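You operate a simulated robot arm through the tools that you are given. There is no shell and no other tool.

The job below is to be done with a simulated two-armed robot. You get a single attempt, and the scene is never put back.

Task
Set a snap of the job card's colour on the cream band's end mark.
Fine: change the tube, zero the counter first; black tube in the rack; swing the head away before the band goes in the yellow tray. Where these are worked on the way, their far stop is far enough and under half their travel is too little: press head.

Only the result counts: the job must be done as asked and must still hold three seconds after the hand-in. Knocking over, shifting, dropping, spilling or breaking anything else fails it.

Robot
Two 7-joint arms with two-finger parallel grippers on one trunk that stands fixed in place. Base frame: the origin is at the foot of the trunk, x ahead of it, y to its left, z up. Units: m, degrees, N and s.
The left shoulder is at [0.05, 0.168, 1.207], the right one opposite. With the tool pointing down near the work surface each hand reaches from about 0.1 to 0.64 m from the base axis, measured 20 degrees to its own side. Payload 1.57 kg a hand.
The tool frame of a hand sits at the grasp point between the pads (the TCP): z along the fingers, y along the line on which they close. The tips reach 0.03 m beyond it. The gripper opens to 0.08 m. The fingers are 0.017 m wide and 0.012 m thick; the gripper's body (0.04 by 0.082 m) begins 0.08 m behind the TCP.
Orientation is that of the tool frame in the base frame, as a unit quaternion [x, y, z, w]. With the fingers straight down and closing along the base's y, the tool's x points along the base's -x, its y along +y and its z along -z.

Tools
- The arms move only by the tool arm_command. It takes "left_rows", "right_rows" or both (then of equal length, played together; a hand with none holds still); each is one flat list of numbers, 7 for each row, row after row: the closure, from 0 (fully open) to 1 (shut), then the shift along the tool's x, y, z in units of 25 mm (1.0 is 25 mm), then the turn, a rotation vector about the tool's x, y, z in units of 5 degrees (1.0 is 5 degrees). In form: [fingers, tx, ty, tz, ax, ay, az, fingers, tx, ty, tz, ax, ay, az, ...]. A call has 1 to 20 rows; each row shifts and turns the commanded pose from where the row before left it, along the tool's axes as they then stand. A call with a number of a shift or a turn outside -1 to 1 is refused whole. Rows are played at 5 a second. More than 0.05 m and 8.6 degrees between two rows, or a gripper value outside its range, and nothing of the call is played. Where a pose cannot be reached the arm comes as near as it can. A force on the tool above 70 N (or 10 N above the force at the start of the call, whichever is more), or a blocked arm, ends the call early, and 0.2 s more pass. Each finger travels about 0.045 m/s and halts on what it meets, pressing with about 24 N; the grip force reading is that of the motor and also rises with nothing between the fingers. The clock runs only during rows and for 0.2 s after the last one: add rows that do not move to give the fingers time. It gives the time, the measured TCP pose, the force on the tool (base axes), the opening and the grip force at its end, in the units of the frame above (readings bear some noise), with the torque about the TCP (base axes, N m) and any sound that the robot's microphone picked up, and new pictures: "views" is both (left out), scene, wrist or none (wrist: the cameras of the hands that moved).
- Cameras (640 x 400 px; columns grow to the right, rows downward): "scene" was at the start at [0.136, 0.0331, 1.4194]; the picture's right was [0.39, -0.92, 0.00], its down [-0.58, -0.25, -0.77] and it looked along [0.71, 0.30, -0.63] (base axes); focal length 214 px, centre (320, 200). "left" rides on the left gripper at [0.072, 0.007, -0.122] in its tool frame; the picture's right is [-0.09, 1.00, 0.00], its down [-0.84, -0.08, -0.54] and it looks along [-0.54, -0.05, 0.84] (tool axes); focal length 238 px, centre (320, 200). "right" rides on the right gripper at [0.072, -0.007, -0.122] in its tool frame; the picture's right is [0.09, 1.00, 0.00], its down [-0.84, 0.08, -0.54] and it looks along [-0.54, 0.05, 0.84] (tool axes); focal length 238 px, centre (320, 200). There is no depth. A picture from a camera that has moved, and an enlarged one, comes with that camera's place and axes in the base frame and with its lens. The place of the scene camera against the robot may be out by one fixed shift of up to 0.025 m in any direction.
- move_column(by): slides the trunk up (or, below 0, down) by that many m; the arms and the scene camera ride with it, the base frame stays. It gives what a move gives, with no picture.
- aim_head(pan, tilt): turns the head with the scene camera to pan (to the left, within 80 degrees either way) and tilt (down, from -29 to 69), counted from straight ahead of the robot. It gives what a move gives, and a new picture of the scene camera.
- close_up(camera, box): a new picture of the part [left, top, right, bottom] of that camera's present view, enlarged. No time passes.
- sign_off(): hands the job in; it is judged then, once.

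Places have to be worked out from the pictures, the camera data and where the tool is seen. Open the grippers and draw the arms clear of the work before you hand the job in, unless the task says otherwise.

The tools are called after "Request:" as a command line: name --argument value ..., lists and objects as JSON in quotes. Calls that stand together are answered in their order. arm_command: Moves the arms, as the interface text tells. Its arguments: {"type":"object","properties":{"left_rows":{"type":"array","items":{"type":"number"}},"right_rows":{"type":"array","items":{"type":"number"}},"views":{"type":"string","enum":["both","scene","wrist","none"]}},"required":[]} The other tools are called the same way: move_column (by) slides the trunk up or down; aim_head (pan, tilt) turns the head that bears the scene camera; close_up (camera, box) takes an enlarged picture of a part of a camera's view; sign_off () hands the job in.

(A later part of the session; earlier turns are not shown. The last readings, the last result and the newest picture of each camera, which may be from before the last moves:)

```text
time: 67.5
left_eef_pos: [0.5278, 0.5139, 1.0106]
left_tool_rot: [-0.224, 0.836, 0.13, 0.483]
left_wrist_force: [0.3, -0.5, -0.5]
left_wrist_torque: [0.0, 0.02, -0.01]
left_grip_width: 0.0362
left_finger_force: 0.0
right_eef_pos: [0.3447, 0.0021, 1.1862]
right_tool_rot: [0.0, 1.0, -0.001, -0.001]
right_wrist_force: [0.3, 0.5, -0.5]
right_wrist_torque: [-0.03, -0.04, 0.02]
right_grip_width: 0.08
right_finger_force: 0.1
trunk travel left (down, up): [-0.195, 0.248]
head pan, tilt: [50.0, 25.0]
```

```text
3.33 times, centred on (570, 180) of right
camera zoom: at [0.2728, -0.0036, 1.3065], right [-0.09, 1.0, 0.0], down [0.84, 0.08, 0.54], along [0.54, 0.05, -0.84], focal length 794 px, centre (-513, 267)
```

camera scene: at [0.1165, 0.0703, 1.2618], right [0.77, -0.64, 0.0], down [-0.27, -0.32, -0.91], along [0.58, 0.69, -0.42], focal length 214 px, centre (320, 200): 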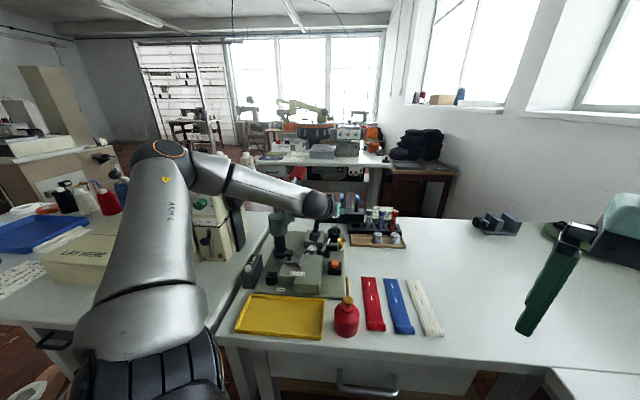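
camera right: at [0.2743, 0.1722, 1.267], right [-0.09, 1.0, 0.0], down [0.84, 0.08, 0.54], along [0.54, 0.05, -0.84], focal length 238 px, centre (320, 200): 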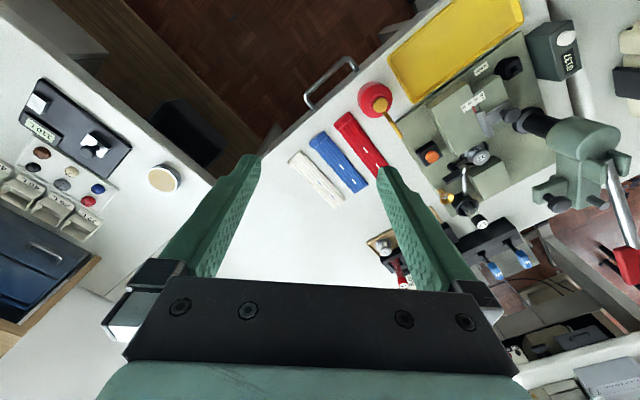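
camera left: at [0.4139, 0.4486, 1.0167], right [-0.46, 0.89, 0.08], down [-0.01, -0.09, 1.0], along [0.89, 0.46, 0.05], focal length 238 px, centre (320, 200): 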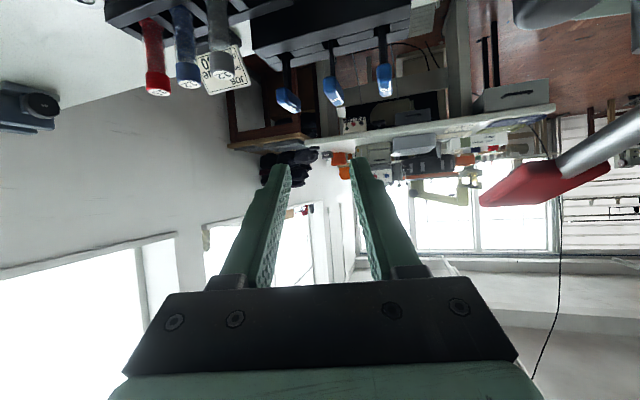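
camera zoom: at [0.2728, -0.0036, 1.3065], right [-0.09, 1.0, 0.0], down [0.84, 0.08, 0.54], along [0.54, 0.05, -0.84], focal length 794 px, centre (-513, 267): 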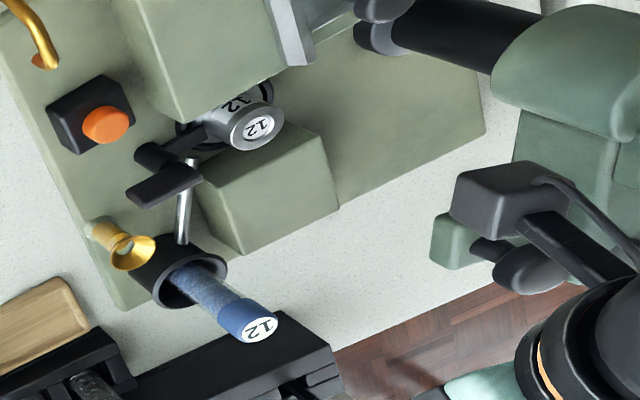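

Blue tube in the cup, black in the rack, counter at 0000. Now for the band: I retreat and bring the left hand back to pointing straight down.

Request:
arm_command --left_rows '[0.3, 0.082, -0.347, -0.942, 0, 0, 0, 0.3, 0.082, -0.347, -0.942, 0, 0, 0, 0.3, 0.082, -0.347, -0.942, 0, 0, 0, 0.3, 0.082, -0.347, -0.942, 0, 0, 0, 0.3, 0.082, -0.347, -0.942, 0, 0, 0, 0.3, 0.082, -0.347, -0.942, 0, 0, 0, 0.3, 0.082, -0.347, -0.942, 0, 0, 0, 0.3, 0.082, -0.347, -0.942, 0, 0, 0, 0.3, 0.082, -0.347, -0.942, 0, 0, 0]' --views "none"

Request:
arm_command --left_rows '[0.3, 0, 0, 0, 0, 1, 0, 0.3, 0, 0, 0, 0, 1, 0, 0.3, 0, 0, 0, 0, 1, 0, 0.3, 0, 0, 0, 0, 1, 0, 0.3, 0, 0, 0, 0, 1, 0, 0.3, 0, 0, 0, 0, 1, 0, 0.3, 0, 0, 0, 0, 1, 0, 0.3, 0, 0, 0, 0, 1, 0, 0.3, 0, 0, 0, 0, 1, 0, 0.3, 0, 0, 0, 0, 1, 0, 0.3, 0, 0, 0, 0, 1, 0, 0.3, 0, 0, 0, 0, 1, 0, 0.3, 0, 0, 0, 0, 0, 0]' --views "both"

```text
time: 69.5
left_eef_pos: [0.4044, 0.3518, 1.0996]
left_tool_rot: [-0.224, 0.837, 0.129, 0.483]
left_wrist_force: [-0.7, -0.4, -0.2]
left_wrist_torque: [-0.02, 0.0, -0.01]
left_grip_width: 0.0563
left_finger_force: 0.0
right_eef_pos: [0.3443, 0.0018, 1.1855]
right_tool_rot: [-0.001, 1.0, 0.0, 0.0]
right_wrist_force: [-0.2, -0.1, 0.8]
right_wrist_torque: [-0.02, 0.0, 0.01]
right_grip_width: 0.0801
right_finger_force: 0.0
trunk travel left (down, up): [-0.195, 0.248]
head pan, tilt: [50.0, 25.0]
```

```text
time: 72.3
left_eef_pos: [0.4023, 0.3484, 1.0983]
left_tool_rot: [-0.258, 0.966, 0.0, 0.0]
left_wrist_force: [0.0, 0.0, -0.4]
left_wrist_torque: [0.01, 0.01, -0.01]
left_grip_width: 0.0559
left_finger_force: 0.1
right_eef_pos: [0.3443, 0.002, 1.185]
right_tool_rot: [0.0, 1.0, 0.0, -0.001]
right_wrist_force: [0.0, -1.3, 0.2]
right_wrist_torque: [-0.01, 0.02, -0.01]
right_grip_width: 0.0799
right_finger_force: 0.0
trunk travel left (down, up): [-0.195, 0.248]
head pan, tilt: [50.0, 25.0]
camera scene: at [0.1165, 0.0702, 1.2618], right [0.77, -0.64, 0.0], down [-0.27, -0.32, -0.91], along [0.58, 0.69, -0.42], focal length 214 px, centre (320, 200)
camera left: at [0.3374, 0.3198, 1.2206], right [-0.42, 0.91, 0.0], down [0.76, 0.35, 0.54], along [0.49, 0.23, -0.84], focal length 238 px, centre (320, 200)
```

scene: 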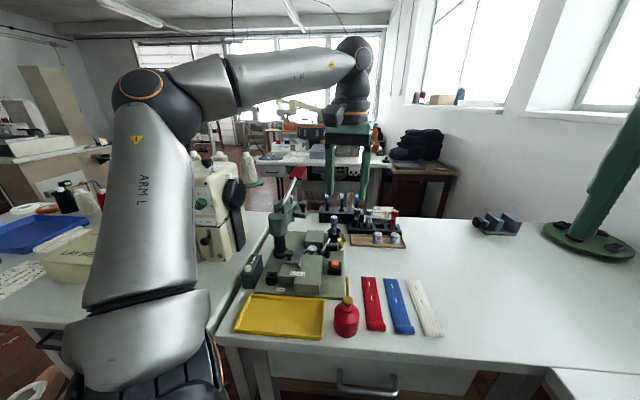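
left: 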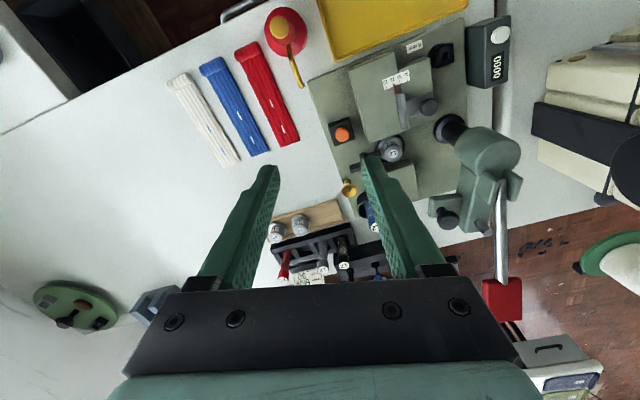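

A clear view of bands and press from here. I zoom on the cream band and on the die/fence area to measure accurately.

Request:
close_up --camera "left" --box '[155, 60, 255, 180]'

Request:
close_up --camera "left" --box '[320, 40, 460, 180]'

Request:
close_up --camera "right" --box '[400, 60, 520, 200]'

```text
3.33 times, centred on (205, 120) of left
camera zoom: at [0.3374, 0.3198, 1.2206], right [-0.42, 0.91, 0.0], down [0.76, 0.35, 0.54], along [0.49, 0.23, -0.84], focal length 794 px, centre (703, 467)
```

zoom: 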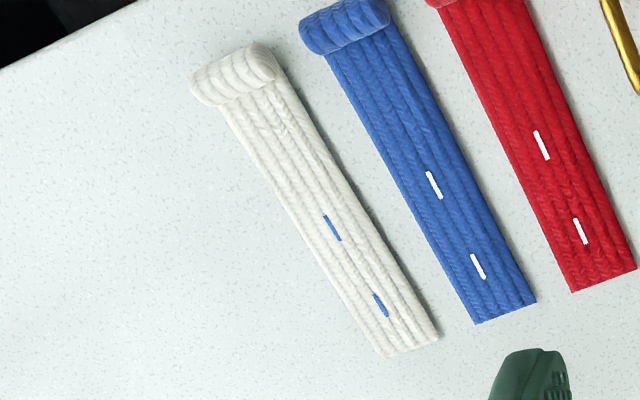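

```text
2.86 times, centred on (390, 110) of left
camera zoom: at [0.3374, 0.3198, 1.2206], right [-0.42, 0.91, 0.0], down [0.76, 0.35, 0.54], along [0.49, 0.23, -0.84], focal length 681 px, centre (120, 457)
```

zoom: 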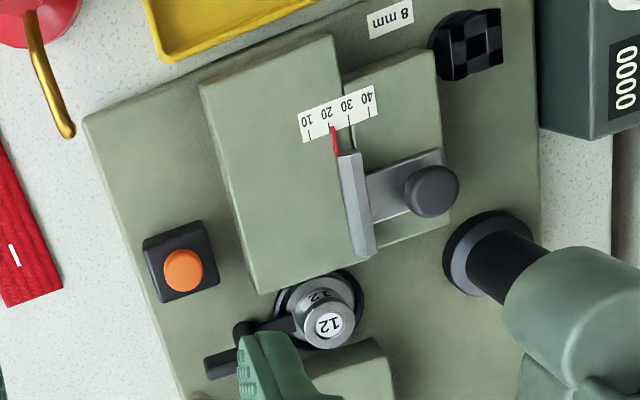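

```text
2.86 times, centred on (460, 130) of right
camera zoom: at [0.2729, -0.0037, 1.3065], right [-0.09, 1.0, 0.0], down [0.84, 0.08, 0.54], along [0.54, 0.05, -0.84], focal length 681 px, centre (-80, 400)
```

zoom: 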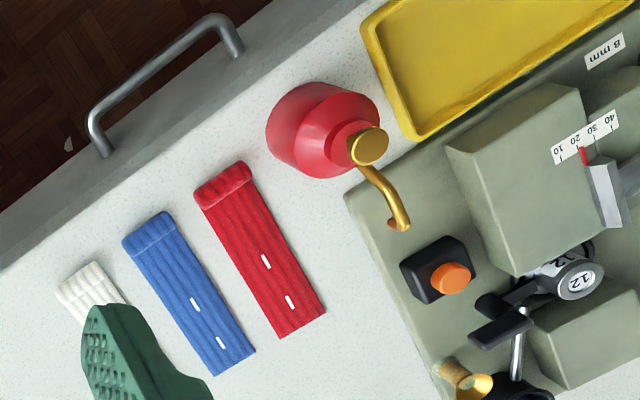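

The end mark is ~29 mm from the flat end, band centre line lies along e2 at p1≈−0.237; die is at (0.4234, 0.4938). So the band only needs translating. I move the right hand further aside, turn the left hand to 45° and go above the band's hem.

Request:
arm_command --left_rows '[0.2, 0, 0, 0, 0, 0, -1, 0.2, 0, 0, 0, 0, 0, -1, 0.2, 0, 0, 0, 0, 0, -1, 0.2, 0.486, -0.984, 0.741, 0, 0, 0, 0.2, 0.486, -0.984, 0.741, 0, 0, 0, 0.2, 0.486, -0.984, 0.741, 0, 0, 0, 0.2, 0.486, -0.984, 0.741, 0, 0, 0, 0.2, 0.486, -0.984, 0.741, 0, 0, 0, 0.2, 0.486, -0.984, 0.741, 0, 0, 0, 0.2, 0.486, -0.984, 0.741, 0, 0, 0, 0.2, 0.486, -0.984, 0.741, 0, 0, 0, 0.2, 0, 0, 0, 0, 0, 0]' --right_rows '[0, 0, -1, 0, 0, 0, 0, 0, 0, -1, 0, 0, 0, 0, 0, 0, -1, 0, 0, 0, 0, 0, 0, -1, 0, 0, 0, 0, 0, 0, -1, 0, 0, 0, 0, 0, 0, -1, 0, 0, 0, 0, 0, 0, 0, 0, 0, 0, 0, 0, 0, 0, 0, 0, 0, 0, 0, 0, 0, 0, 0, 0, 0, 0, 0, 0, 0, 0, 0, 0, 0, 0, 0, 0, 0, 0, 0, 0, 0, 0, 0, 0, 0, 0]' --views "both"

```text
time: 75.0
left_eef_pos: [0.4643, 0.1542, 0.9471]
left_tool_rot: [-0.383, 0.924, -0.002, 0.001]
left_wrist_force: [-0.2, 0.1, 0.3]
left_wrist_torque: [0.01, -0.01, 0.03]
left_grip_width: 0.064
left_finger_force: 0.1
left hand out of reach, approached as far as the arm can: row 11
right_eef_pos: [0.3432, -0.1488, 1.1859]
right_tool_rot: [0.0, 1.0, 0.0, 0.0]
right_wrist_force: [-0.4, 0.3, -0.1]
right_wrist_torque: [0.03, -0.02, -0.03]
right_grip_width: 0.0801
right_finger_force: 0.0
trunk travel left (down, up): [-0.195, 0.248]
head pan, tilt: [50.0, 25.0]
camera scene: at [0.1168, 0.0704, 1.2618], right [0.77, -0.64, 0.0], down [-0.27, -0.32, -0.91], along [0.58, 0.69, -0.42], focal length 214 px, centre (320, 200)
camera right: at [0.2736, -0.1542, 1.3062], right [-0.09, 1.0, 0.0], down [0.84, 0.08, 0.54], along [0.54, 0.05, -0.84], focal length 238 px, centre (320, 200)
camera left: at [0.4087, 0.1091, 1.0685], right [-0.64, 0.77, 0.0], down [0.64, 0.54, 0.54], along [0.42, 0.35, -0.84], focal length 238 px, centre (320, 200)
```

scene: 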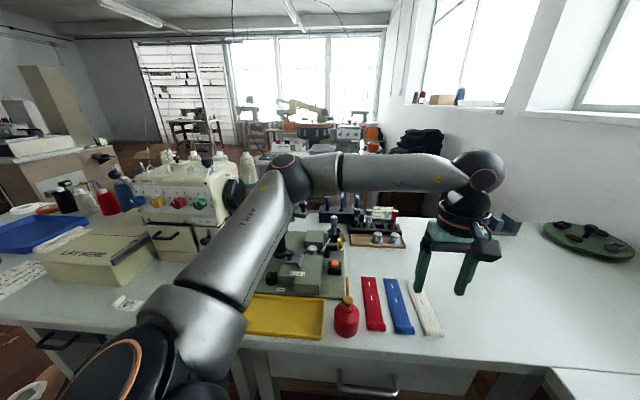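
right: 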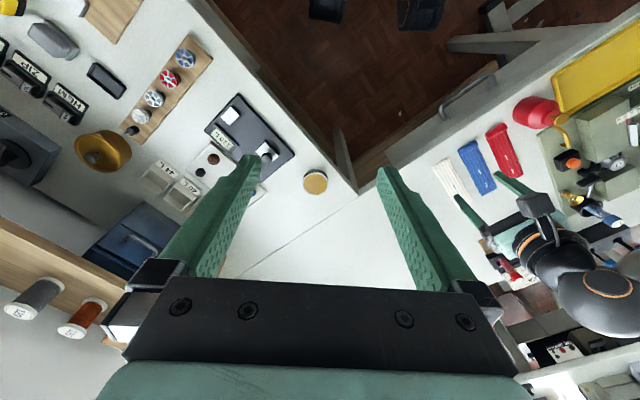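
left: 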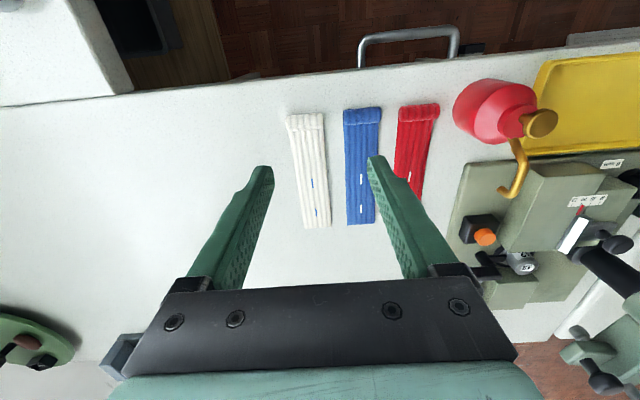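

The yaw of 45° is at a joint limit here with the low trunk. I raise the trunk back to its original height, which favours tool-down work, and retry.

Request:
move_column --by 0.18

Request:
arm_command --left_rows '[0.2, 0.06, -0.25, 0.75, 0, 0, 0, 0.2, 0.06, -0.25, 0.75, 0, 0, 0, 0.2, 0.06, -0.12, 0.75, 0, 0, 0, 0.2, 0, 0, 0.75, 0, 0, 0, 0.2, 0, 0, 0.75, 0, 0, 0, 0.2, 0, 0, 0.75, 0, 0, 0, 0.2, 0, 0, 0.75, 0, 0, 0, 0.2, 0, 0, 0.75, 0, 0, 0, 0.2, 0, 0, 0, 0, 0, 0]' --views "wrist"

```text
time: 77.0
left_eef_pos: [0.464, 0.1555, 1.1277]
left_tool_rot: [-0.382, 0.924, -0.002, 0.001]
left_wrist_force: [0.2, -0.1, 0.3]
left_wrist_torque: [0.01, -0.03, 0.03]
left_grip_width: 0.064
left_finger_force: 0.0
right_eef_pos: [0.345, -0.15, 1.3651]
right_tool_rot: [0.0, 1.0, 0.0, 0.0]
right_wrist_force: [0.8, -0.2, -0.3]
right_wrist_torque: [-0.01, 0.0, 0.01]
right_grip_width: 0.08
right_finger_force: 0.0
trunk travel left (down, up): [-0.375, 0.068]
head pan, tilt: [50.0, 25.0]
```

```text
time: 79.0
left_eef_pos: [0.4503, 0.1678, 0.9827]
left_tool_rot: [-0.382, 0.924, -0.003, 0.001]
left_wrist_force: [0.1, 0.1, -0.1]
left_wrist_torque: [-0.02, 0.02, 0.0]
left_grip_width: 0.0641
left_finger_force: 0.1
left hand out of reach, approached as far as the arm can: row 1, 2, 3, 5, 6, 7, 8
right_eef_pos: [0.344, -0.1497, 1.3656]
right_tool_rot: [0.0, 1.0, 0.0, 0.0]
right_wrist_force: [-0.9, -0.5, 0.5]
right_wrist_torque: [0.0, -0.03, 0.02]
right_grip_width: 0.0802
right_finger_force: 0.0
trunk travel left (down, up): [-0.375, 0.068]
head pan, tilt: [50.0, 25.0]
camera left: at [0.3945, 0.1224, 1.1047], right [-0.64, 0.77, -0.01], down [0.64, 0.54, 0.54], along [0.42, 0.34, -0.84], focal length 238 px, centre (320, 200)
```

left: 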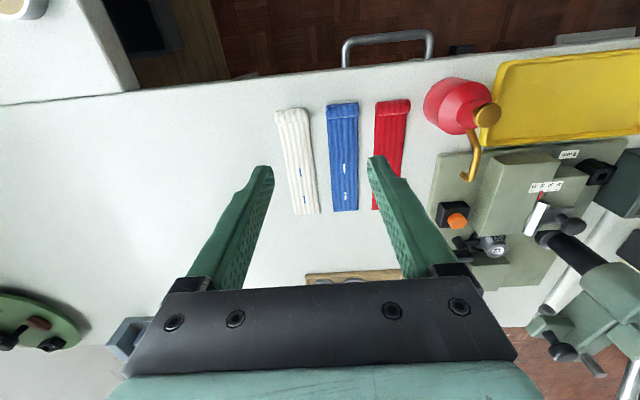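

Yaw 45° isn't feasible for the left arm here. I test a yaw of 30° at the hem instead, hovering.

Request:
arm_command --left_rows '[0.2, 0, 0, 0, 0, 0, 1, 0.2, 0, 0, 0, 0, 0, 1, 0.2, 0, 0, 0, 0, 0, 1, 0.2, 0, -0.5, 0, 0, 0, 0, 0.2, 0, -0.5, 0, 0, 0, 0, 0.2, 0, -0.4, 0.5, 0, 0, 0, 0.2, 0, 0, 0.5, 0, 0, 0, 0.2, 0, 0, 0.5, 0, 0, 0, 0.2, 0, 0, 0, 0, 0, 0]' --views "wrist"

```text
time: 81.0
left_eef_pos: [0.4428, 0.1725, 0.9627]
left_tool_rot: [-0.259, 0.966, -0.002, 0.001]
left_wrist_force: [0.0, -0.2, 0.4]
left_wrist_torque: [0.02, 0.0, -0.01]
left_grip_width: 0.064
left_finger_force: 0.0
left hand out of reach, approached as far as the arm can: row 4, 5, 6, 7, 8
right_eef_pos: [0.3442, -0.149, 1.3651]
right_tool_rot: [0.0, 1.0, 0.0, 0.0]
right_wrist_force: [0.6, -0.3, -0.2]
right_wrist_torque: [0.0, -0.05, -0.01]
right_grip_width: 0.08
right_finger_force: 0.1
trunk travel left (down, up): [-0.375, 0.068]
head pan, tilt: [50.0, 25.0]
camera left: at [0.3766, 0.1439, 1.084], right [-0.42, 0.91, -0.01], down [0.76, 0.35, 0.54], along [0.5, 0.22, -0.84], focal length 238 px, centre (320, 200)
```

left: 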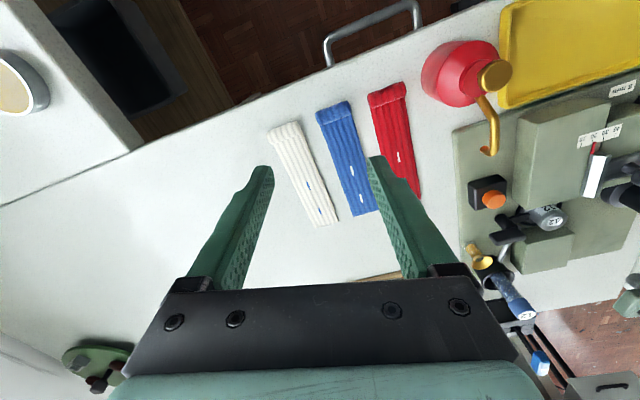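

Yaw isn't the cause, so the elbow configuration seems to be at a limit. I look at the arm posture from the head camera.

Request:
aim_head --pan 40 --tilt 30

```text
time: 81.7
left_eef_pos: [0.4421, 0.1729, 0.9638]
left_tool_rot: [-0.259, 0.966, -0.002, 0.001]
left_wrist_force: [-0.2, -0.3, 1.0]
left_wrist_torque: [-0.03, 0.01, 0.03]
left_grip_width: 0.0641
left_finger_force: 0.1
right_eef_pos: [0.3444, -0.1488, 1.3645]
right_tool_rot: [0.0, 1.0, 0.0, 0.0]
right_wrist_force: [-0.4, -0.3, 0.0]
right_wrist_torque: [0.0, -0.05, 0.03]
right_grip_width: 0.0798
right_finger_force: 0.0
trunk travel left (down, up): [-0.375, 0.068]
head pan, tilt: [40.0, 30.0]
camera scene: at [0.1266, 0.0578, 1.4339], right [0.64, -0.77, 0.0], down [-0.38, -0.32, -0.87], along [0.66, 0.56, -0.5], focal length 214 px, centre (320, 200)
```

scene: 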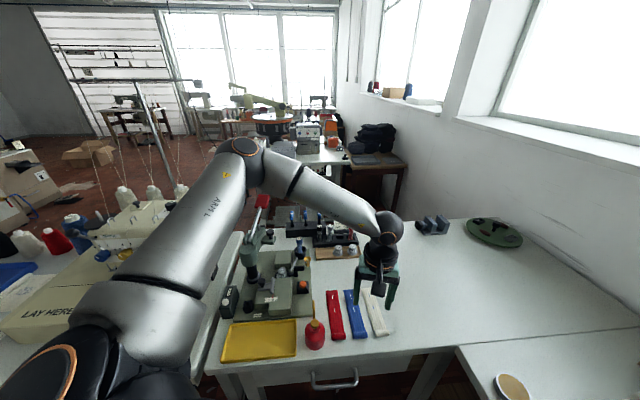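

The elbow sits high and left. I return the left hand to its initial pose (yaw 0) to regain the home configuration, then approach the band from there.

Request:
arm_command --left_rows '[0.2, 0.6, 0.5, -1, 0, 0, 1, 0.2, 0.6, 0.5, -1, 0, 0, 1, 0.2, 0.6, 0.5, -1, 0, 0, 1, 0.2, 0.8, 0.3, -1, 0, 0, 1, 0.2, 0.8, 0.3, -1, 0, 0, 1, 0.2, 0.8, 0.3, -1, 0, 0, 1, 0.2, 0.8, 0.5, -1, 0, 0, 0, 0.2, 0.8, 0.5, -1, 0, 0, 0, 0.2, 0.5, 0.5, -1, 0, 0, 0, 0.2, 0.5, 0.5, -1, 0, 0, 0, 0.2, 0, 0, -1, 0, 0, 0, 0.2, 0, 0, -1, 0, 0, 0]' --views "scene"

```text
time: 84.3
left_eef_pos: [0.2546, 0.2513, 1.2625]
left_tool_rot: [0.0, 1.0, 0.0, 0.001]
left_wrist_force: [0.0, 0.1, -0.3]
left_wrist_torque: [0.01, 0.02, 0.01]
left_grip_width: 0.0642
left_finger_force: 0.0
right_eef_pos: [0.3449, -0.1504, 1.3651]
right_tool_rot: [0.0, 1.0, 0.0, 0.0]
right_wrist_force: [-0.3, -0.1, 0.4]
right_wrist_torque: [0.01, 0.05, 0.0]
right_grip_width: 0.08
right_finger_force: 0.1
trunk travel left (down, up): [-0.375, 0.068]
head pan, tilt: [40.0, 30.0]
camera scene: at [0.1264, 0.0579, 1.4339], right [0.64, -0.77, 0.0], down [-0.38, -0.32, -0.87], along [0.66, 0.56, -0.5], focal length 214 px, centre (320, 200)
```

scene: 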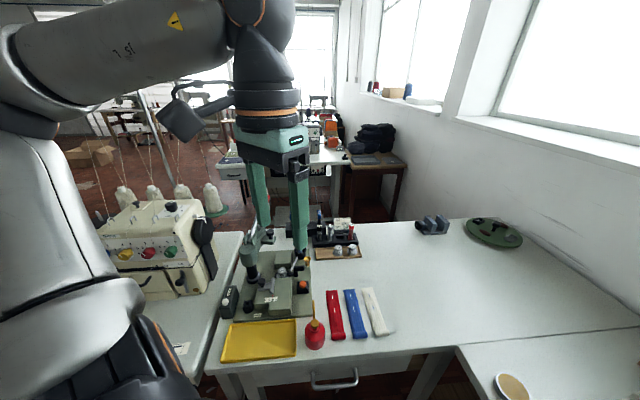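

Now from the home-like configuration I approach above the hem at yaw 0.

Request:
arm_command --left_rows '[0.2, -0.783, -0.386, 0.945, 0, 0, 0, 0.2, -0.783, -0.386, 0.945, 0, 0, 0, 0.2, -0.783, -0.386, 0.945, 0, 0, 0, 0.2, -0.783, -0.386, 0.945, 0, 0, 0, 0.2, -0.783, -0.386, 0.945, 0, 0, 0, 0.2, -0.783, -0.386, 0.945, 0, 0, 0, 0.2, -0.783, -0.386, 0.945, 0, 0, 0, 0.2, -0.783, -0.386, 0.945, 0, 0, 0, 0.2, -0.783, -0.386, 0.945, 0, 0, 0, 0.2, -0.783, -0.386, 0.945, 0, 0, 0, 0.2, -0.783, -0.386, 0.945, 0, 0, 0, 0.2, 0, 0, 0, 0, 0, 0]' --views "both"

```text
time: 86.9
left_eef_pos: [0.4581, 0.1621, 1.0135]
left_tool_rot: [0.0, 1.0, -0.002, 0.002]
left_wrist_force: [0.5, -0.5, -0.6]
left_wrist_torque: [0.0, -0.02, 0.01]
left_grip_width: 0.0641
left_finger_force: 0.0
left hand out of reach, approached as far as the arm can: row 11
right_eef_pos: [0.3457, -0.1482, 1.3658]
right_tool_rot: [0.0, 1.0, 0.0, 0.0]
right_wrist_force: [0.1, 0.1, 0.7]
right_wrist_torque: [0.02, 0.02, 0.0]
right_grip_width: 0.0799
right_finger_force: 0.1
trunk travel left (down, up): [-0.375, 0.068]
head pan, tilt: [40.0, 30.0]
camera scene: at [0.1268, 0.0578, 1.4338], right [0.64, -0.77, 0.0], down [-0.38, -0.32, -0.87], along [0.66, 0.56, -0.5], focal length 214 px, centre (320, 200)
camera left: at [0.3862, 0.1689, 1.1336], right [0.09, 1.0, 0.0], down [0.83, -0.08, 0.55], along [0.54, -0.05, -0.84], focal length 238 px, centre (320, 200)
```

scene: 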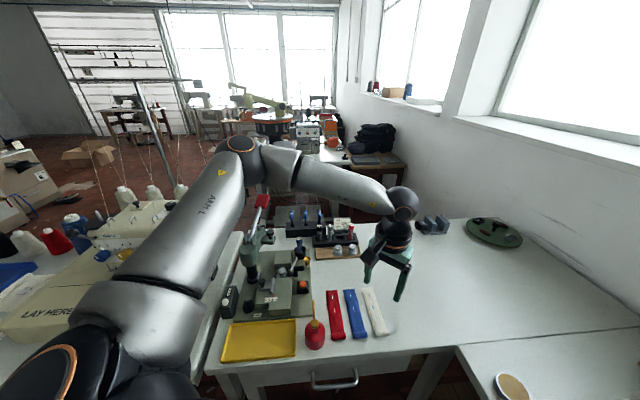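
left: 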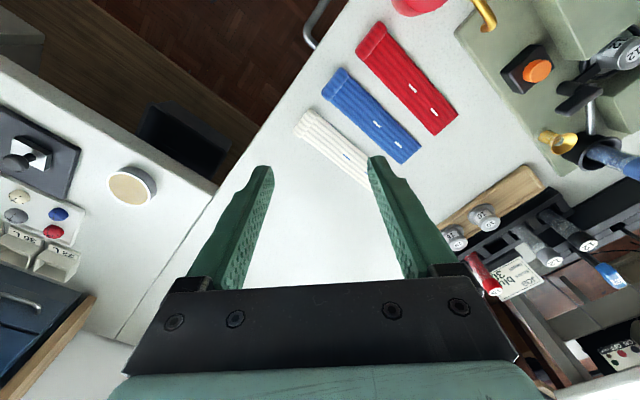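

The limit seems configuration-dependent (elbow dragged to the left). I try coming in from the robot's centre line: raise, pull in and to the right, and see whether the elbow swings in.

Request:
arm_command --left_rows '[0.2, 0.5, 0, -1, 0, 0, 0, 0.2, 0.5, 0, -1, 0, 0, 0, 0.2, 0.5, -0.5, -1, 0, 0, 0, 0.2, 0.5, -0.5, -1, 0, 0, 0, 0.2, 0.5, -1, -1, 0, 0, 0, 0.2, 0.5, -1, -1, 0, 0, 0, 0.2, 0.5, -1, -0.5, 0, 0, 0, 0.2, 0.5, -1, -0.5, 0, 0, 0, 0.2, 0, -1, 0, 0, 0, 0, 0.2, 0, -1, 0, 0, 0, 0, 0.2, 0, -1, 0, 0, 0, 0]' --views "scene"

```text
time: 89.3
left_eef_pos: [0.3878, 0.1136, 1.147]
left_tool_rot: [0.0, 1.0, -0.002, 0.003]
left_wrist_force: [0.0, 0.4, 0.2]
left_wrist_torque: [0.01, 0.04, 0.03]
left_grip_width: 0.064
left_finger_force: 0.1
left hand out of reach, approached as far as the arm can: row 5, 6, 7, 8, 9, 10, 11
right_eef_pos: [0.3449, -0.149, 1.3654]
right_tool_rot: [0.0, 1.0, 0.0, 0.0]
right_wrist_force: [-0.1, -0.3, -0.3]
right_wrist_torque: [0.0, 0.01, -0.01]
right_grip_width: 0.0802
right_finger_force: 0.1
trunk travel left (down, up): [-0.375, 0.068]
head pan, tilt: [40.0, 30.0]
camera scene: at [0.1266, 0.0578, 1.4339], right [0.64, -0.77, 0.0], down [-0.38, -0.32, -0.87], along [0.66, 0.56, -0.5], focal length 214 px, centre (320, 200)
```

scene: 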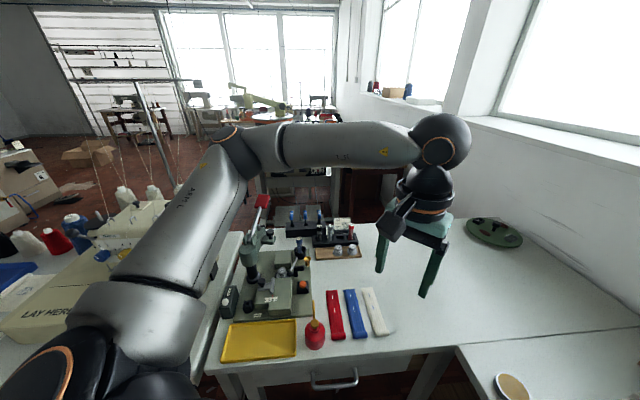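

The upper arm seems stuck against a shoulder limit in this branch. The stated reach (0.64 m at 20°) suggests other elbow postures exist; I try stretching out along that direction to let the elbow re-settle.

Request:
arm_command --left_rows '[0.2, -0.8, 1, 0, 0, 0, 0, 0.2, -0.8, 1, 0, 0, 0, 0, 0.2, -0.8, 1, 0, 0, 0, 0, 0.2, -0.8, 1, 0, 0, 0, 0, 0.2, -0.8, 0.6, 0, 0, 0, 0, 0.2, -0.8, 0, 0.3, 0, 0, 0, 0.2, -0.8, 0, 0.3, 0, 0, 0, 0.2, -0.8, 0, 0.3, 0, 0, 0, 0.2, -0.8, -0.3, 0.3, 0, 0, 0, 0.2, -0.8, -0.5, 0.3, 0, 0, 0, 0.2, -0.5, -0.5, 0.3, 0, 0, 0]' --views "scene"

```text
time: 91.7
left_eef_pos: [0.5365, 0.2365, 1.103]
left_tool_rot: [0.0, 1.0, -0.001, 0.002]
left_wrist_force: [-0.6, 0.6, 0.6]
left_wrist_torque: [-0.02, 0.0, 0.0]
left_grip_width: 0.0644
left_finger_force: 0.1
left hand out of reach, approached as far as the arm can: row 8, 9, 10, 11
right_eef_pos: [0.3451, -0.1485, 1.365]
right_tool_rot: [0.0, 1.0, 0.0, -0.001]
right_wrist_force: [-0.1, 0.9, -0.7]
right_wrist_torque: [-0.01, 0.02, -0.01]
right_grip_width: 0.0802
right_finger_force: 0.0
trunk travel left (down, up): [-0.375, 0.068]
head pan, tilt: [40.0, 30.0]
camera scene: at [0.1266, 0.0579, 1.4339], right [0.64, -0.77, 0.0], down [-0.38, -0.32, -0.87], along [0.66, 0.56, -0.5], focal length 214 px, centre (320, 200)
```

scene: 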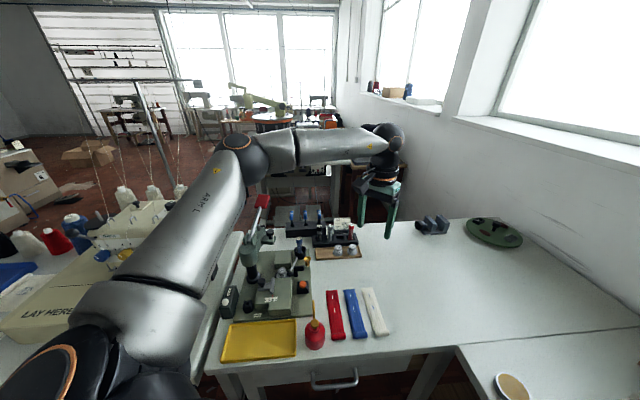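

Same stuck elbow. I return to the exact start pose and head angle to compare the posture with the initial picture.

Request:
arm_command --left_rows '[0.2, 0.945, 0.236, -0.645, 0, 0, 0, 0.2, 0.945, 0.236, -0.645, 0, 0, 0, 0.2, 0.945, 0.236, -0.645, 0, 0, 0, 0.2, 0.945, 0.236, -0.645, 0, 0, 0, 0.2, 0.945, 0.236, -0.645, 0, 0, 0, 0.2, 0.945, 0.236, -0.645, 0, 0, 0, 0.2, 0.945, 0.236, -0.645, 0, 0, 0, 0.2, 0.945, 0.236, -0.645, 0, 0, 0, 0.2, 0.945, 0.236, -0.645, 0, 0, 0, 0.2, 0.945, 0.236, -0.645, 0, 0, 0, 0.2, 0.945, 0.236, -0.645, 0, 0, 0]' --views "none"

Request:
aim_head --pan 23 --tilt 39.4

Request:
aim_head --pan 60 --tilt 0

Request:
aim_head --pan -40 --tilt 0

```text
time: 94.1
left_eef_pos: [0.2756, 0.3026, 1.2802]
left_tool_rot: [0.0, 1.0, -0.001, 0.001]
left_wrist_force: [-0.3, -1.1, 0.1]
left_wrist_torque: [0.0, -0.02, 0.02]
left_grip_width: 0.0639
left_finger_force: 0.0
right_eef_pos: [0.3439, -0.1494, 1.3649]
right_tool_rot: [0.0, 1.0, 0.0, 0.0]
right_wrist_force: [0.2, -0.7, 0.4]
right_wrist_torque: [0.03, -0.03, 0.03]
right_grip_width: 0.0801
right_finger_force: 0.0
trunk travel left (down, up): [-0.375, 0.068]
head pan, tilt: [40.0, 30.0]
```

```text
time: 94.9
left_eef_pos: [0.2765, 0.303, 1.2788]
left_tool_rot: [0.0, 1.0, -0.001, 0.002]
left_wrist_force: [1.1, -0.8, 1.3]
left_wrist_torque: [-0.02, 0.01, 0.01]
left_grip_width: 0.064
left_finger_force: 0.0
right_eef_pos: [0.3446, -0.1499, 1.3657]
right_tool_rot: [0.001, 1.0, 0.0, 0.0]
right_wrist_force: [-0.3, 0.3, 0.7]
right_wrist_torque: [-0.01, -0.05, -0.01]
right_grip_width: 0.0798
right_finger_force: 0.1
trunk travel left (down, up): [-0.375, 0.068]
head pan, tilt: [23.0, 39.4]
camera scene: at [0.1358, 0.0331, 1.4195], right [0.39, -0.92, 0.0], down [-0.58, -0.25, -0.77], along [0.71, 0.3, -0.63], focal length 214 px, centre (320, 200)
```

scene: 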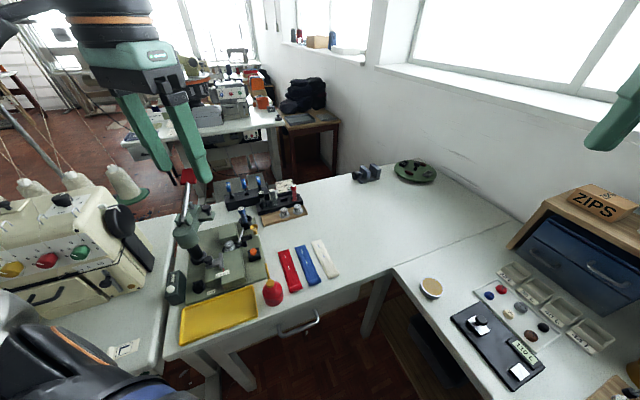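

```text
time: 95.9
left_eef_pos: [0.2777, 0.3023, 1.279]
left_tool_rot: [-0.001, 1.0, -0.001, 0.002]
left_wrist_force: [-0.1, -0.3, 0.2]
left_wrist_torque: [-0.03, -0.02, -0.01]
left_grip_width: 0.064
left_finger_force: 0.0
right_eef_pos: [0.3446, -0.1489, 1.3656]
right_tool_rot: [-0.001, 1.0, 0.0, 0.001]
right_wrist_force: [0.4, 0.4, 0.3]
right_wrist_torque: [-0.01, 0.0, -0.01]
right_grip_width: 0.0799
right_finger_force: 0.0
trunk travel left (down, up): [-0.375, 0.068]
head pan, tilt: [60.0, 0.0]
camera scene: at [0.1023, 0.0777, 1.4822], right [0.87, -0.5, 0.0], down [0.0, 0.0, -1.0], along [0.5, 0.87, 0.0], focal length 214 px, centre (320, 200)
```

scene: 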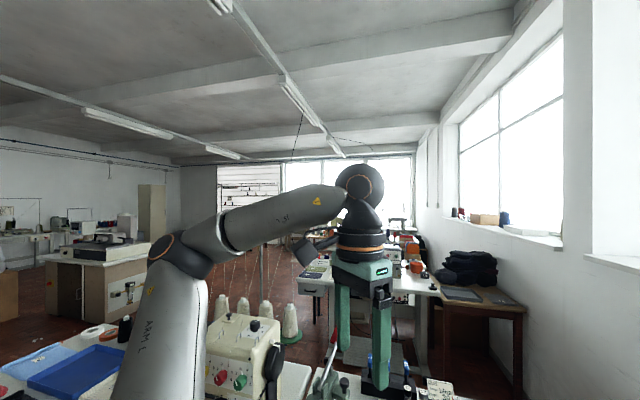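

```text
time: 97.7
left_eef_pos: [0.2779, 0.3024, 1.2784]
left_tool_rot: [0.0, 1.0, -0.001, 0.001]
left_wrist_force: [1.2, -0.1, -0.6]
left_wrist_torque: [-0.02, -0.01, -0.02]
left_grip_width: 0.064
left_finger_force: 0.1
right_eef_pos: [0.3442, -0.1488, 1.3655]
right_tool_rot: [-0.001, 1.0, 0.001, 0.001]
right_wrist_force: [0.1, 0.2, 0.0]
right_wrist_torque: [-0.01, 0.01, 0.0]
right_grip_width: 0.0802
right_finger_force: 0.0
trunk travel left (down, up): [-0.375, 0.068]
head pan, tilt: [-40.0, 0.0]
camera scene: at [0.1263, -0.0581, 1.4822], right [-0.64, -0.77, 0.0], down [0.0, 0.0, -1.0], along [0.77, -0.64, 0.0], focal length 214 px, centre (320, 200)
```

scene: 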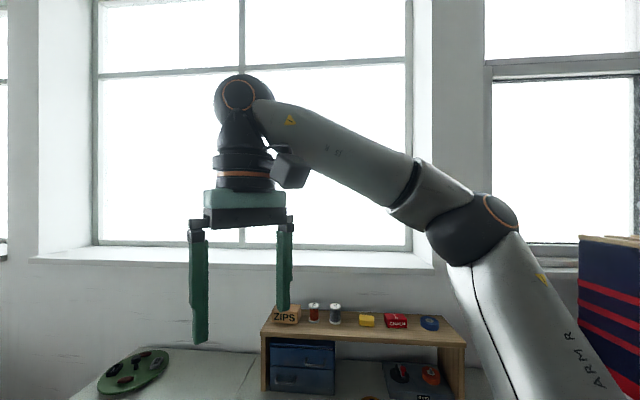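

Both arms look mirror-like at home. I test whether the left hand can now move inwards at height (towards y=0.05) as the right one could.

Request:
arm_command --left_rows '[0.2, -0.3, -1, 0, 0, 0, 0, 0.2, -0.3, -1, 0, 0, 0, 0, 0.2, -0.3, -1, 0, 0, 0, 0, 0.2, -0.3, -1, 0, 0, 0, 0, 0.2, -0.3, -1, 0, 0, 0, 0, 0.2, -0.3, -1, 0, 0, 0, 0, 0.2, -0.3, -1, 0, 0, 0, 0, 0.2, -0.3, -1, 0, 0, 0, 0, 0.2, 0, -1, 0, 0, 0, 0]' --views "none"

Request:
aim_head --pan 50 --tilt 5

```text
time: 99.7
left_eef_pos: [0.3277, 0.1267, 1.2767]
left_tool_rot: [-0.001, 1.0, -0.002, 0.002]
left_wrist_force: [0.2, 0.0, 0.0]
left_wrist_torque: [-0.02, -0.02, -0.02]
left_grip_width: 0.0638
left_finger_force: 0.0
left hand out of reach, approached as far as the arm can: row 8, 9
right_eef_pos: [0.3453, -0.1488, 1.3652]
right_tool_rot: [0.001, 1.0, -0.001, 0.0]
right_wrist_force: [0.6, 0.7, 0.0]
right_wrist_torque: [-0.01, -0.03, -0.01]
right_grip_width: 0.08
right_finger_force: 0.1
trunk travel left (down, up): [-0.375, 0.068]
head pan, tilt: [-40.0, 0.0]
```

```text
time: 101.3
left_eef_pos: [0.3273, 0.1276, 1.2775]
left_tool_rot: [-0.001, 1.0, -0.002, 0.002]
left_wrist_force: [0.1, 0.3, 0.5]
left_wrist_torque: [-0.01, -0.03, -0.02]
left_grip_width: 0.0641
left_finger_force: 0.0
right_eef_pos: [0.345, -0.1474, 1.366]
right_tool_rot: [0.001, 1.0, 0.0, 0.0]
right_wrist_force: [1.2, -0.7, 1.2]
right_wrist_torque: [-0.02, -0.02, 0.0]
right_grip_width: 0.0803
right_finger_force: 0.1
trunk travel left (down, up): [-0.375, 0.068]
head pan, tilt: [50.0, 5.0]
camera scene: at [0.1164, 0.07, 1.4743], right [0.77, -0.64, 0.0], down [-0.06, -0.07, -1.0], along [0.64, 0.76, -0.09], focal length 214 px, centre (320, 200)
```

scene: 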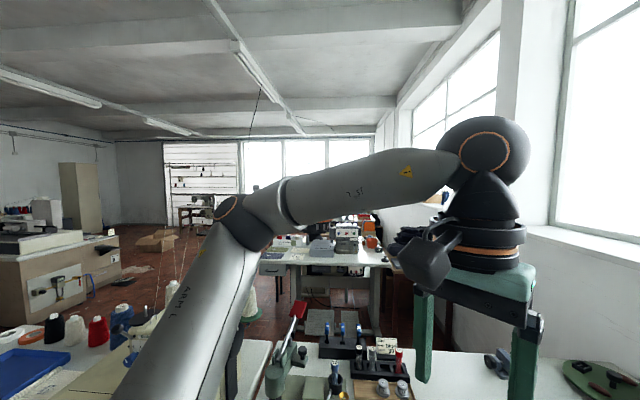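

The left upper arm appears limited to ≥36° abduction. I move the left hand back out and check how far the right hand can come in towards the bands (it reached y=0.18 earlier).

Request:
arm_command --left_rows '[0.2, 0.5, 1, 0, 0, 0, 0, 0.2, 0.5, 1, 0, 0, 0, 0, 0.2, 0.5, 1, 0, 0, 0, 0, 0.2, 0.5, 1, 0, 0, 0, 0, 0.2, 0, 1, 0, 0, 0, 0, 0.2, 0, 1, 0, 0, 0, 0, 0.2, 0, 1, 0, 0, 0, 0, 0.2, 0, 1, 0, 0, 0, 0, 0.2, 0, 0.5, 0, 0, 0, 0]' --right_rows '[0, 0, 0.5, 1, 0, 0, 0, 0, 0, 0.5, 1, 0, 0, 0, 0, 0, 0.5, 1, 0, 0, 0, 0, 0, 0.5, 1, 0, 0, 0, 0, 0, 1, 1, 0, 0, 0, 0, 0, 1, 1, 0, 0, 0, 0, 0, 1, 1, 0, 0, 0, 0, 0, 1, 1, 0, 0, 0, 0, 0, 1, 0, 0, 0, 0]' --views "none"

Request:
arm_command --right_rows '[0, -0.3, 1, 0, 0, 0, 0, 0, -0.3, 1, 0, 0, 0, 0, 0, -0.3, 1, 0, 0, 0, 0, 0, -0.3, 1, 0, 0, 0, 0, 0, -0.3, 1, 0, 0, 0, 0, 0, -0.5, 0.5, 0, 0, 0, 0, 0, -0.5, 0, 0, 0, 0, 0]' --views "both"

Request:
aim_head --pan 0 --tilt 10

```text
time: 103.3
left_eef_pos: [0.2771, 0.3419, 1.2794]
left_tool_rot: [0.0, 1.0, -0.001, 0.002]
left_wrist_force: [1.4, 0.4, -0.4]
left_wrist_torque: [-0.01, 0.01, -0.02]
left_grip_width: 0.064
left_finger_force: 0.0
right_eef_pos: [0.3425, 0.0249, 1.1654]
right_tool_rot: [0.0, 1.0, 0.0, 0.001]
right_wrist_force: [0.1, 0.9, 0.0]
right_wrist_torque: [-0.01, 0.02, 0.03]
right_grip_width: 0.0801
right_finger_force: 0.1
trunk travel left (down, up): [-0.375, 0.068]
head pan, tilt: [50.0, 5.0]
```

```text
time: 104.9
left_eef_pos: [0.2764, 0.341, 1.2793]
left_tool_rot: [0.0, 1.0, 0.0, 0.002]
left_wrist_force: [-0.3, -0.5, 0.3]
left_wrist_torque: [0.04, 0.03, 0.01]
left_grip_width: 0.064
left_finger_force: 0.0
right_eef_pos: [0.4006, 0.1605, 1.1681]
right_tool_rot: [-0.001, 1.0, 0.0, 0.0]
right_wrist_force: [-0.2, -0.7, -0.3]
right_wrist_torque: [0.01, 0.0, 0.01]
right_grip_width: 0.0801
right_finger_force: 0.1
right hand out of reach, approached as far as the arm can: row 6, 7
trunk travel left (down, up): [-0.375, 0.068]
head pan, tilt: [50.0, 5.0]
camera scene: at [0.1167, 0.0702, 1.4742], right [0.77, -0.64, 0.0], down [-0.06, -0.07, -1.0], along [0.64, 0.76, -0.09], focal length 214 px, centre (320, 200)
camera right: at [0.3293, 0.1541, 1.2884], right [-0.09, 1.0, 0.0], down [0.84, 0.08, 0.54], along [0.54, 0.05, -0.84], focal length 238 px, centre (320, 200)
```

scene: 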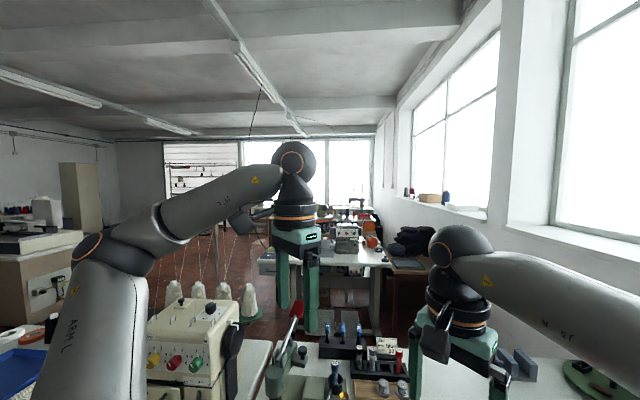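
right: 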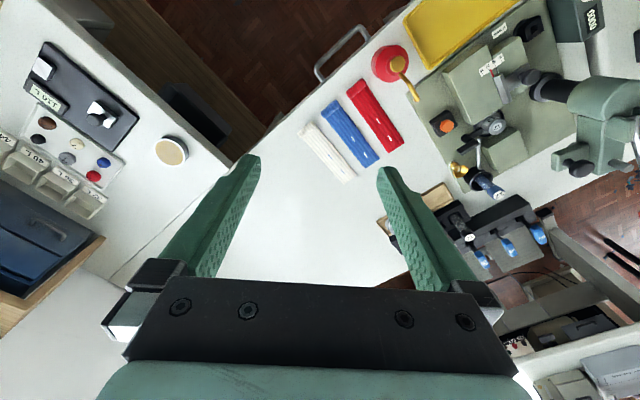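

```text
time: 106.1
left_eef_pos: [0.2766, 0.3409, 1.2811]
left_tool_rot: [0.0, 1.0, 0.0, 0.002]
left_wrist_force: [0.5, -0.6, 0.6]
left_wrist_torque: [0.02, 0.06, -0.02]
left_grip_width: 0.0641
left_finger_force: 0.0
right_eef_pos: [0.4004, 0.1597, 1.1664]
right_tool_rot: [0.0, 1.0, -0.001, 0.0]
right_wrist_force: [-0.3, 0.1, 0.0]
right_wrist_torque: [0.03, 0.0, -0.02]
right_grip_width: 0.0799
right_finger_force: 0.1
trunk travel left (down, up): [-0.375, 0.068]
head pan, tilt: [0.0, 10.0]
camera scene: at [0.1503, -0.0003, 1.4662], right [0.0, -1.0, 0.0], down [-0.17, 0.0, -0.98], along [0.98, 0.0, -0.17], focal length 214 px, centre (320, 200)
```

scene: 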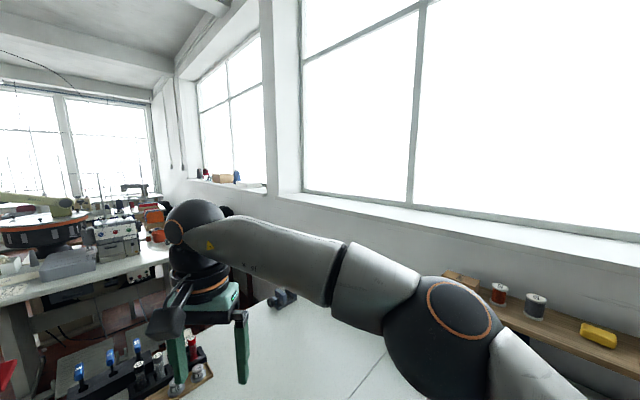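

The right arm cannot carry the band to the press, so the left must pick it. With the trunk ~0.30 m down, the left falls only ~15 mm short of the hem, which a 5° sideways lean of the hand covers. I park the right hand away/up and lower the trunk.

Request:
arm_command --right_rows '[0, 0.3, -1, -0.8, 0, 0, 0, 0, 0.3, -1, -0.8, 0, 0, 0, 0, 0.3, -1, -0.8, 0, 0, 0, 0, 0.3, -1, -0.8, 0, 0, 0, 0, 0.3, -1, -0.8, 0, 0, 0, 0, 0.3, -1, -0.8, 0, 0, 0, 0, 0.3, -1, -0.8, 0, 0, 0, 0, 0, -1, -0.8, 0, 0, 0, 0, 0, -1, -0.8, 0, 0, 0, 0, 0, -1, -0.8, 0, 0, 0, 0, 0, -1, 0, 0, 0, 0, 0, 0, -1, 0, 0, 0, 0]' --views "none"

Request:
move_column --by -0.3

Request:
aim_head --pan 40 --tilt 30

```text
time: 108.7
left_eef_pos: [0.2763, 0.3405, 1.2802]
left_tool_rot: [0.001, 1.0, -0.001, 0.002]
left_wrist_force: [0.1, 0.1, -0.1]
left_wrist_torque: [0.02, -0.02, -0.04]
left_grip_width: 0.0641
left_finger_force: 0.0
right_eef_pos: [0.347, -0.1416, 1.3664]
right_tool_rot: [0.0, 1.0, 0.001, 0.0]
right_wrist_force: [0.1, -0.4, -1.2]
right_wrist_torque: [-0.02, 0.01, -0.02]
right_grip_width: 0.08
right_finger_force: 0.1
trunk travel left (down, up): [-0.375, 0.068]
head pan, tilt: [0.0, 10.0]
```

```text
time: 111.7
left_eef_pos: [0.2761, 0.341, 0.9804]
left_tool_rot: [0.0, 1.0, 0.0, 0.001]
left_wrist_force: [0.0, -0.4, -0.3]
left_wrist_torque: [-0.02, -0.01, 0.0]
left_grip_width: 0.0638
left_finger_force: 0.0
right_eef_pos: [0.3474, -0.1406, 1.0669]
right_tool_rot: [0.0, 1.0, 0.0, 0.0]
right_wrist_force: [0.5, 0.3, -0.4]
right_wrist_torque: [-0.01, -0.03, -0.01]
right_grip_width: 0.0802
right_finger_force: 0.1
trunk travel left (down, up): [-0.075, 0.368]
head pan, tilt: [0.0, 10.0]
```

```text
time: 112.8
left_eef_pos: [0.2772, 0.3406, 0.9815]
left_tool_rot: [0.0, 1.0, 0.0, 0.001]
left_wrist_force: [0.3, 0.2, -0.3]
left_wrist_torque: [0.01, -0.04, 0.01]
left_grip_width: 0.0641
left_finger_force: 0.1
right_eef_pos: [0.3476, -0.1403, 1.0659]
right_tool_rot: [-0.001, 1.0, 0.0, -0.001]
right_wrist_force: [-0.7, 0.0, -0.1]
right_wrist_torque: [0.0, -0.03, 0.0]
right_grip_width: 0.0798
right_finger_force: 0.2
trunk travel left (down, up): [-0.075, 0.368]
head pan, tilt: [40.0, 30.0]
camera scene: at [0.1266, 0.0578, 1.1339], right [0.64, -0.77, 0.0], down [-0.38, -0.32, -0.87], along [0.66, 0.56, -0.5], focal length 214 px, centre (320, 200)
```

scene: 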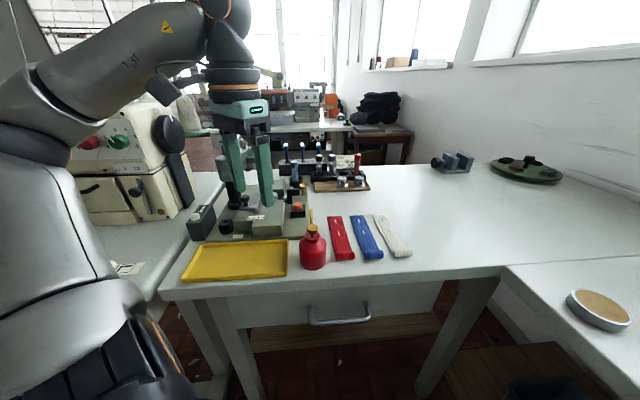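

I move towards the band at safe height, then turn to yaw 45° and lean 5° (fingers towards −e1).

Request:
arm_command --left_rows '[0.3, -0.953, -0.94, -0.127, 0, 0, 0, 0.3, -0.953, -0.94, -0.127, 0, 0, 0, 0.3, -0.953, -0.94, -0.127, 0, 0, 0, 0.3, -0.953, -0.94, -0.127, 0, 0, 0, 0.3, -0.953, -0.94, -0.127, 0, 0, 0, 0.3, -0.953, -0.94, -0.127, 0, 0, 0, 0.3, 0, 0, 0, 0, 0, -1, 0.3, 0, 0, 0, 0, 0, -1, 0.3, 0, 0, 0, 0, 0, -1, 0.3, 0, 0, 0, 0, 0, -1, 0.3, 0, 0, 0, 0, 0, -1, 0.3, 0, 0, 0, 0, 0, -1, 0.3, 0, 0, 0, 0, 0, -1, 0.3, 0, 0, 0, 0, 0, -1, 0.3, 0, 0, 0, 0, 0, -1, 0.3, 0, 0, 0, 1, 0, 0]' --views "both"

```text
time: 116.2
left_eef_pos: [0.4186, 0.1986, 1.0004]
left_tool_rot: [-0.382, 0.923, -0.041, 0.017]
left_wrist_force: [-0.5, 0.1, 0.7]
left_wrist_torque: [0.01, -0.02, 0.02]
left_grip_width: 0.056
left_finger_force: 0.2
right_eef_pos: [0.3482, -0.1407, 1.0672]
right_tool_rot: [-0.001, 1.0, 0.0, 0.001]
right_wrist_force: [-0.3, 0.2, 0.2]
right_wrist_torque: [0.0, 0.02, -0.04]
right_grip_width: 0.0799
right_finger_force: 0.0
trunk travel left (down, up): [-0.075, 0.368]
head pan, tilt: [40.0, 30.0]
camera scene: at [0.1267, 0.0577, 1.1339], right [0.64, -0.77, 0.0], down [-0.38, -0.32, -0.87], along [0.66, 0.56, -0.5], focal length 214 px, centre (320, 200)
camera left: at [0.3563, 0.1611, 1.1213], right [-0.64, 0.77, -0.09], down [0.61, 0.57, 0.55], along [0.47, 0.29, -0.83], focal length 238 px, centre (320, 200)
```

scene: 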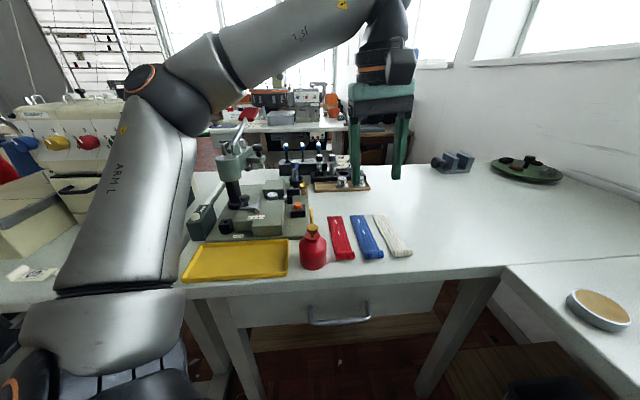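
left: 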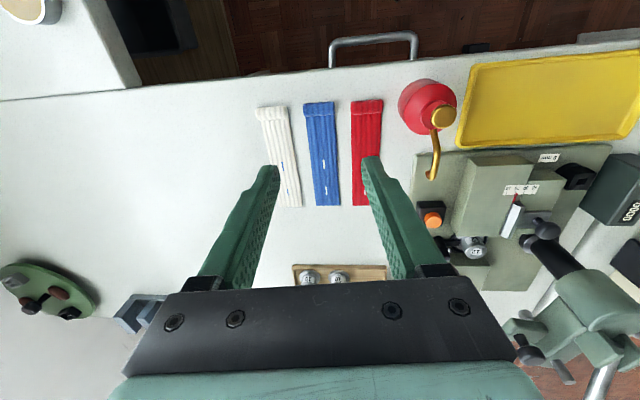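

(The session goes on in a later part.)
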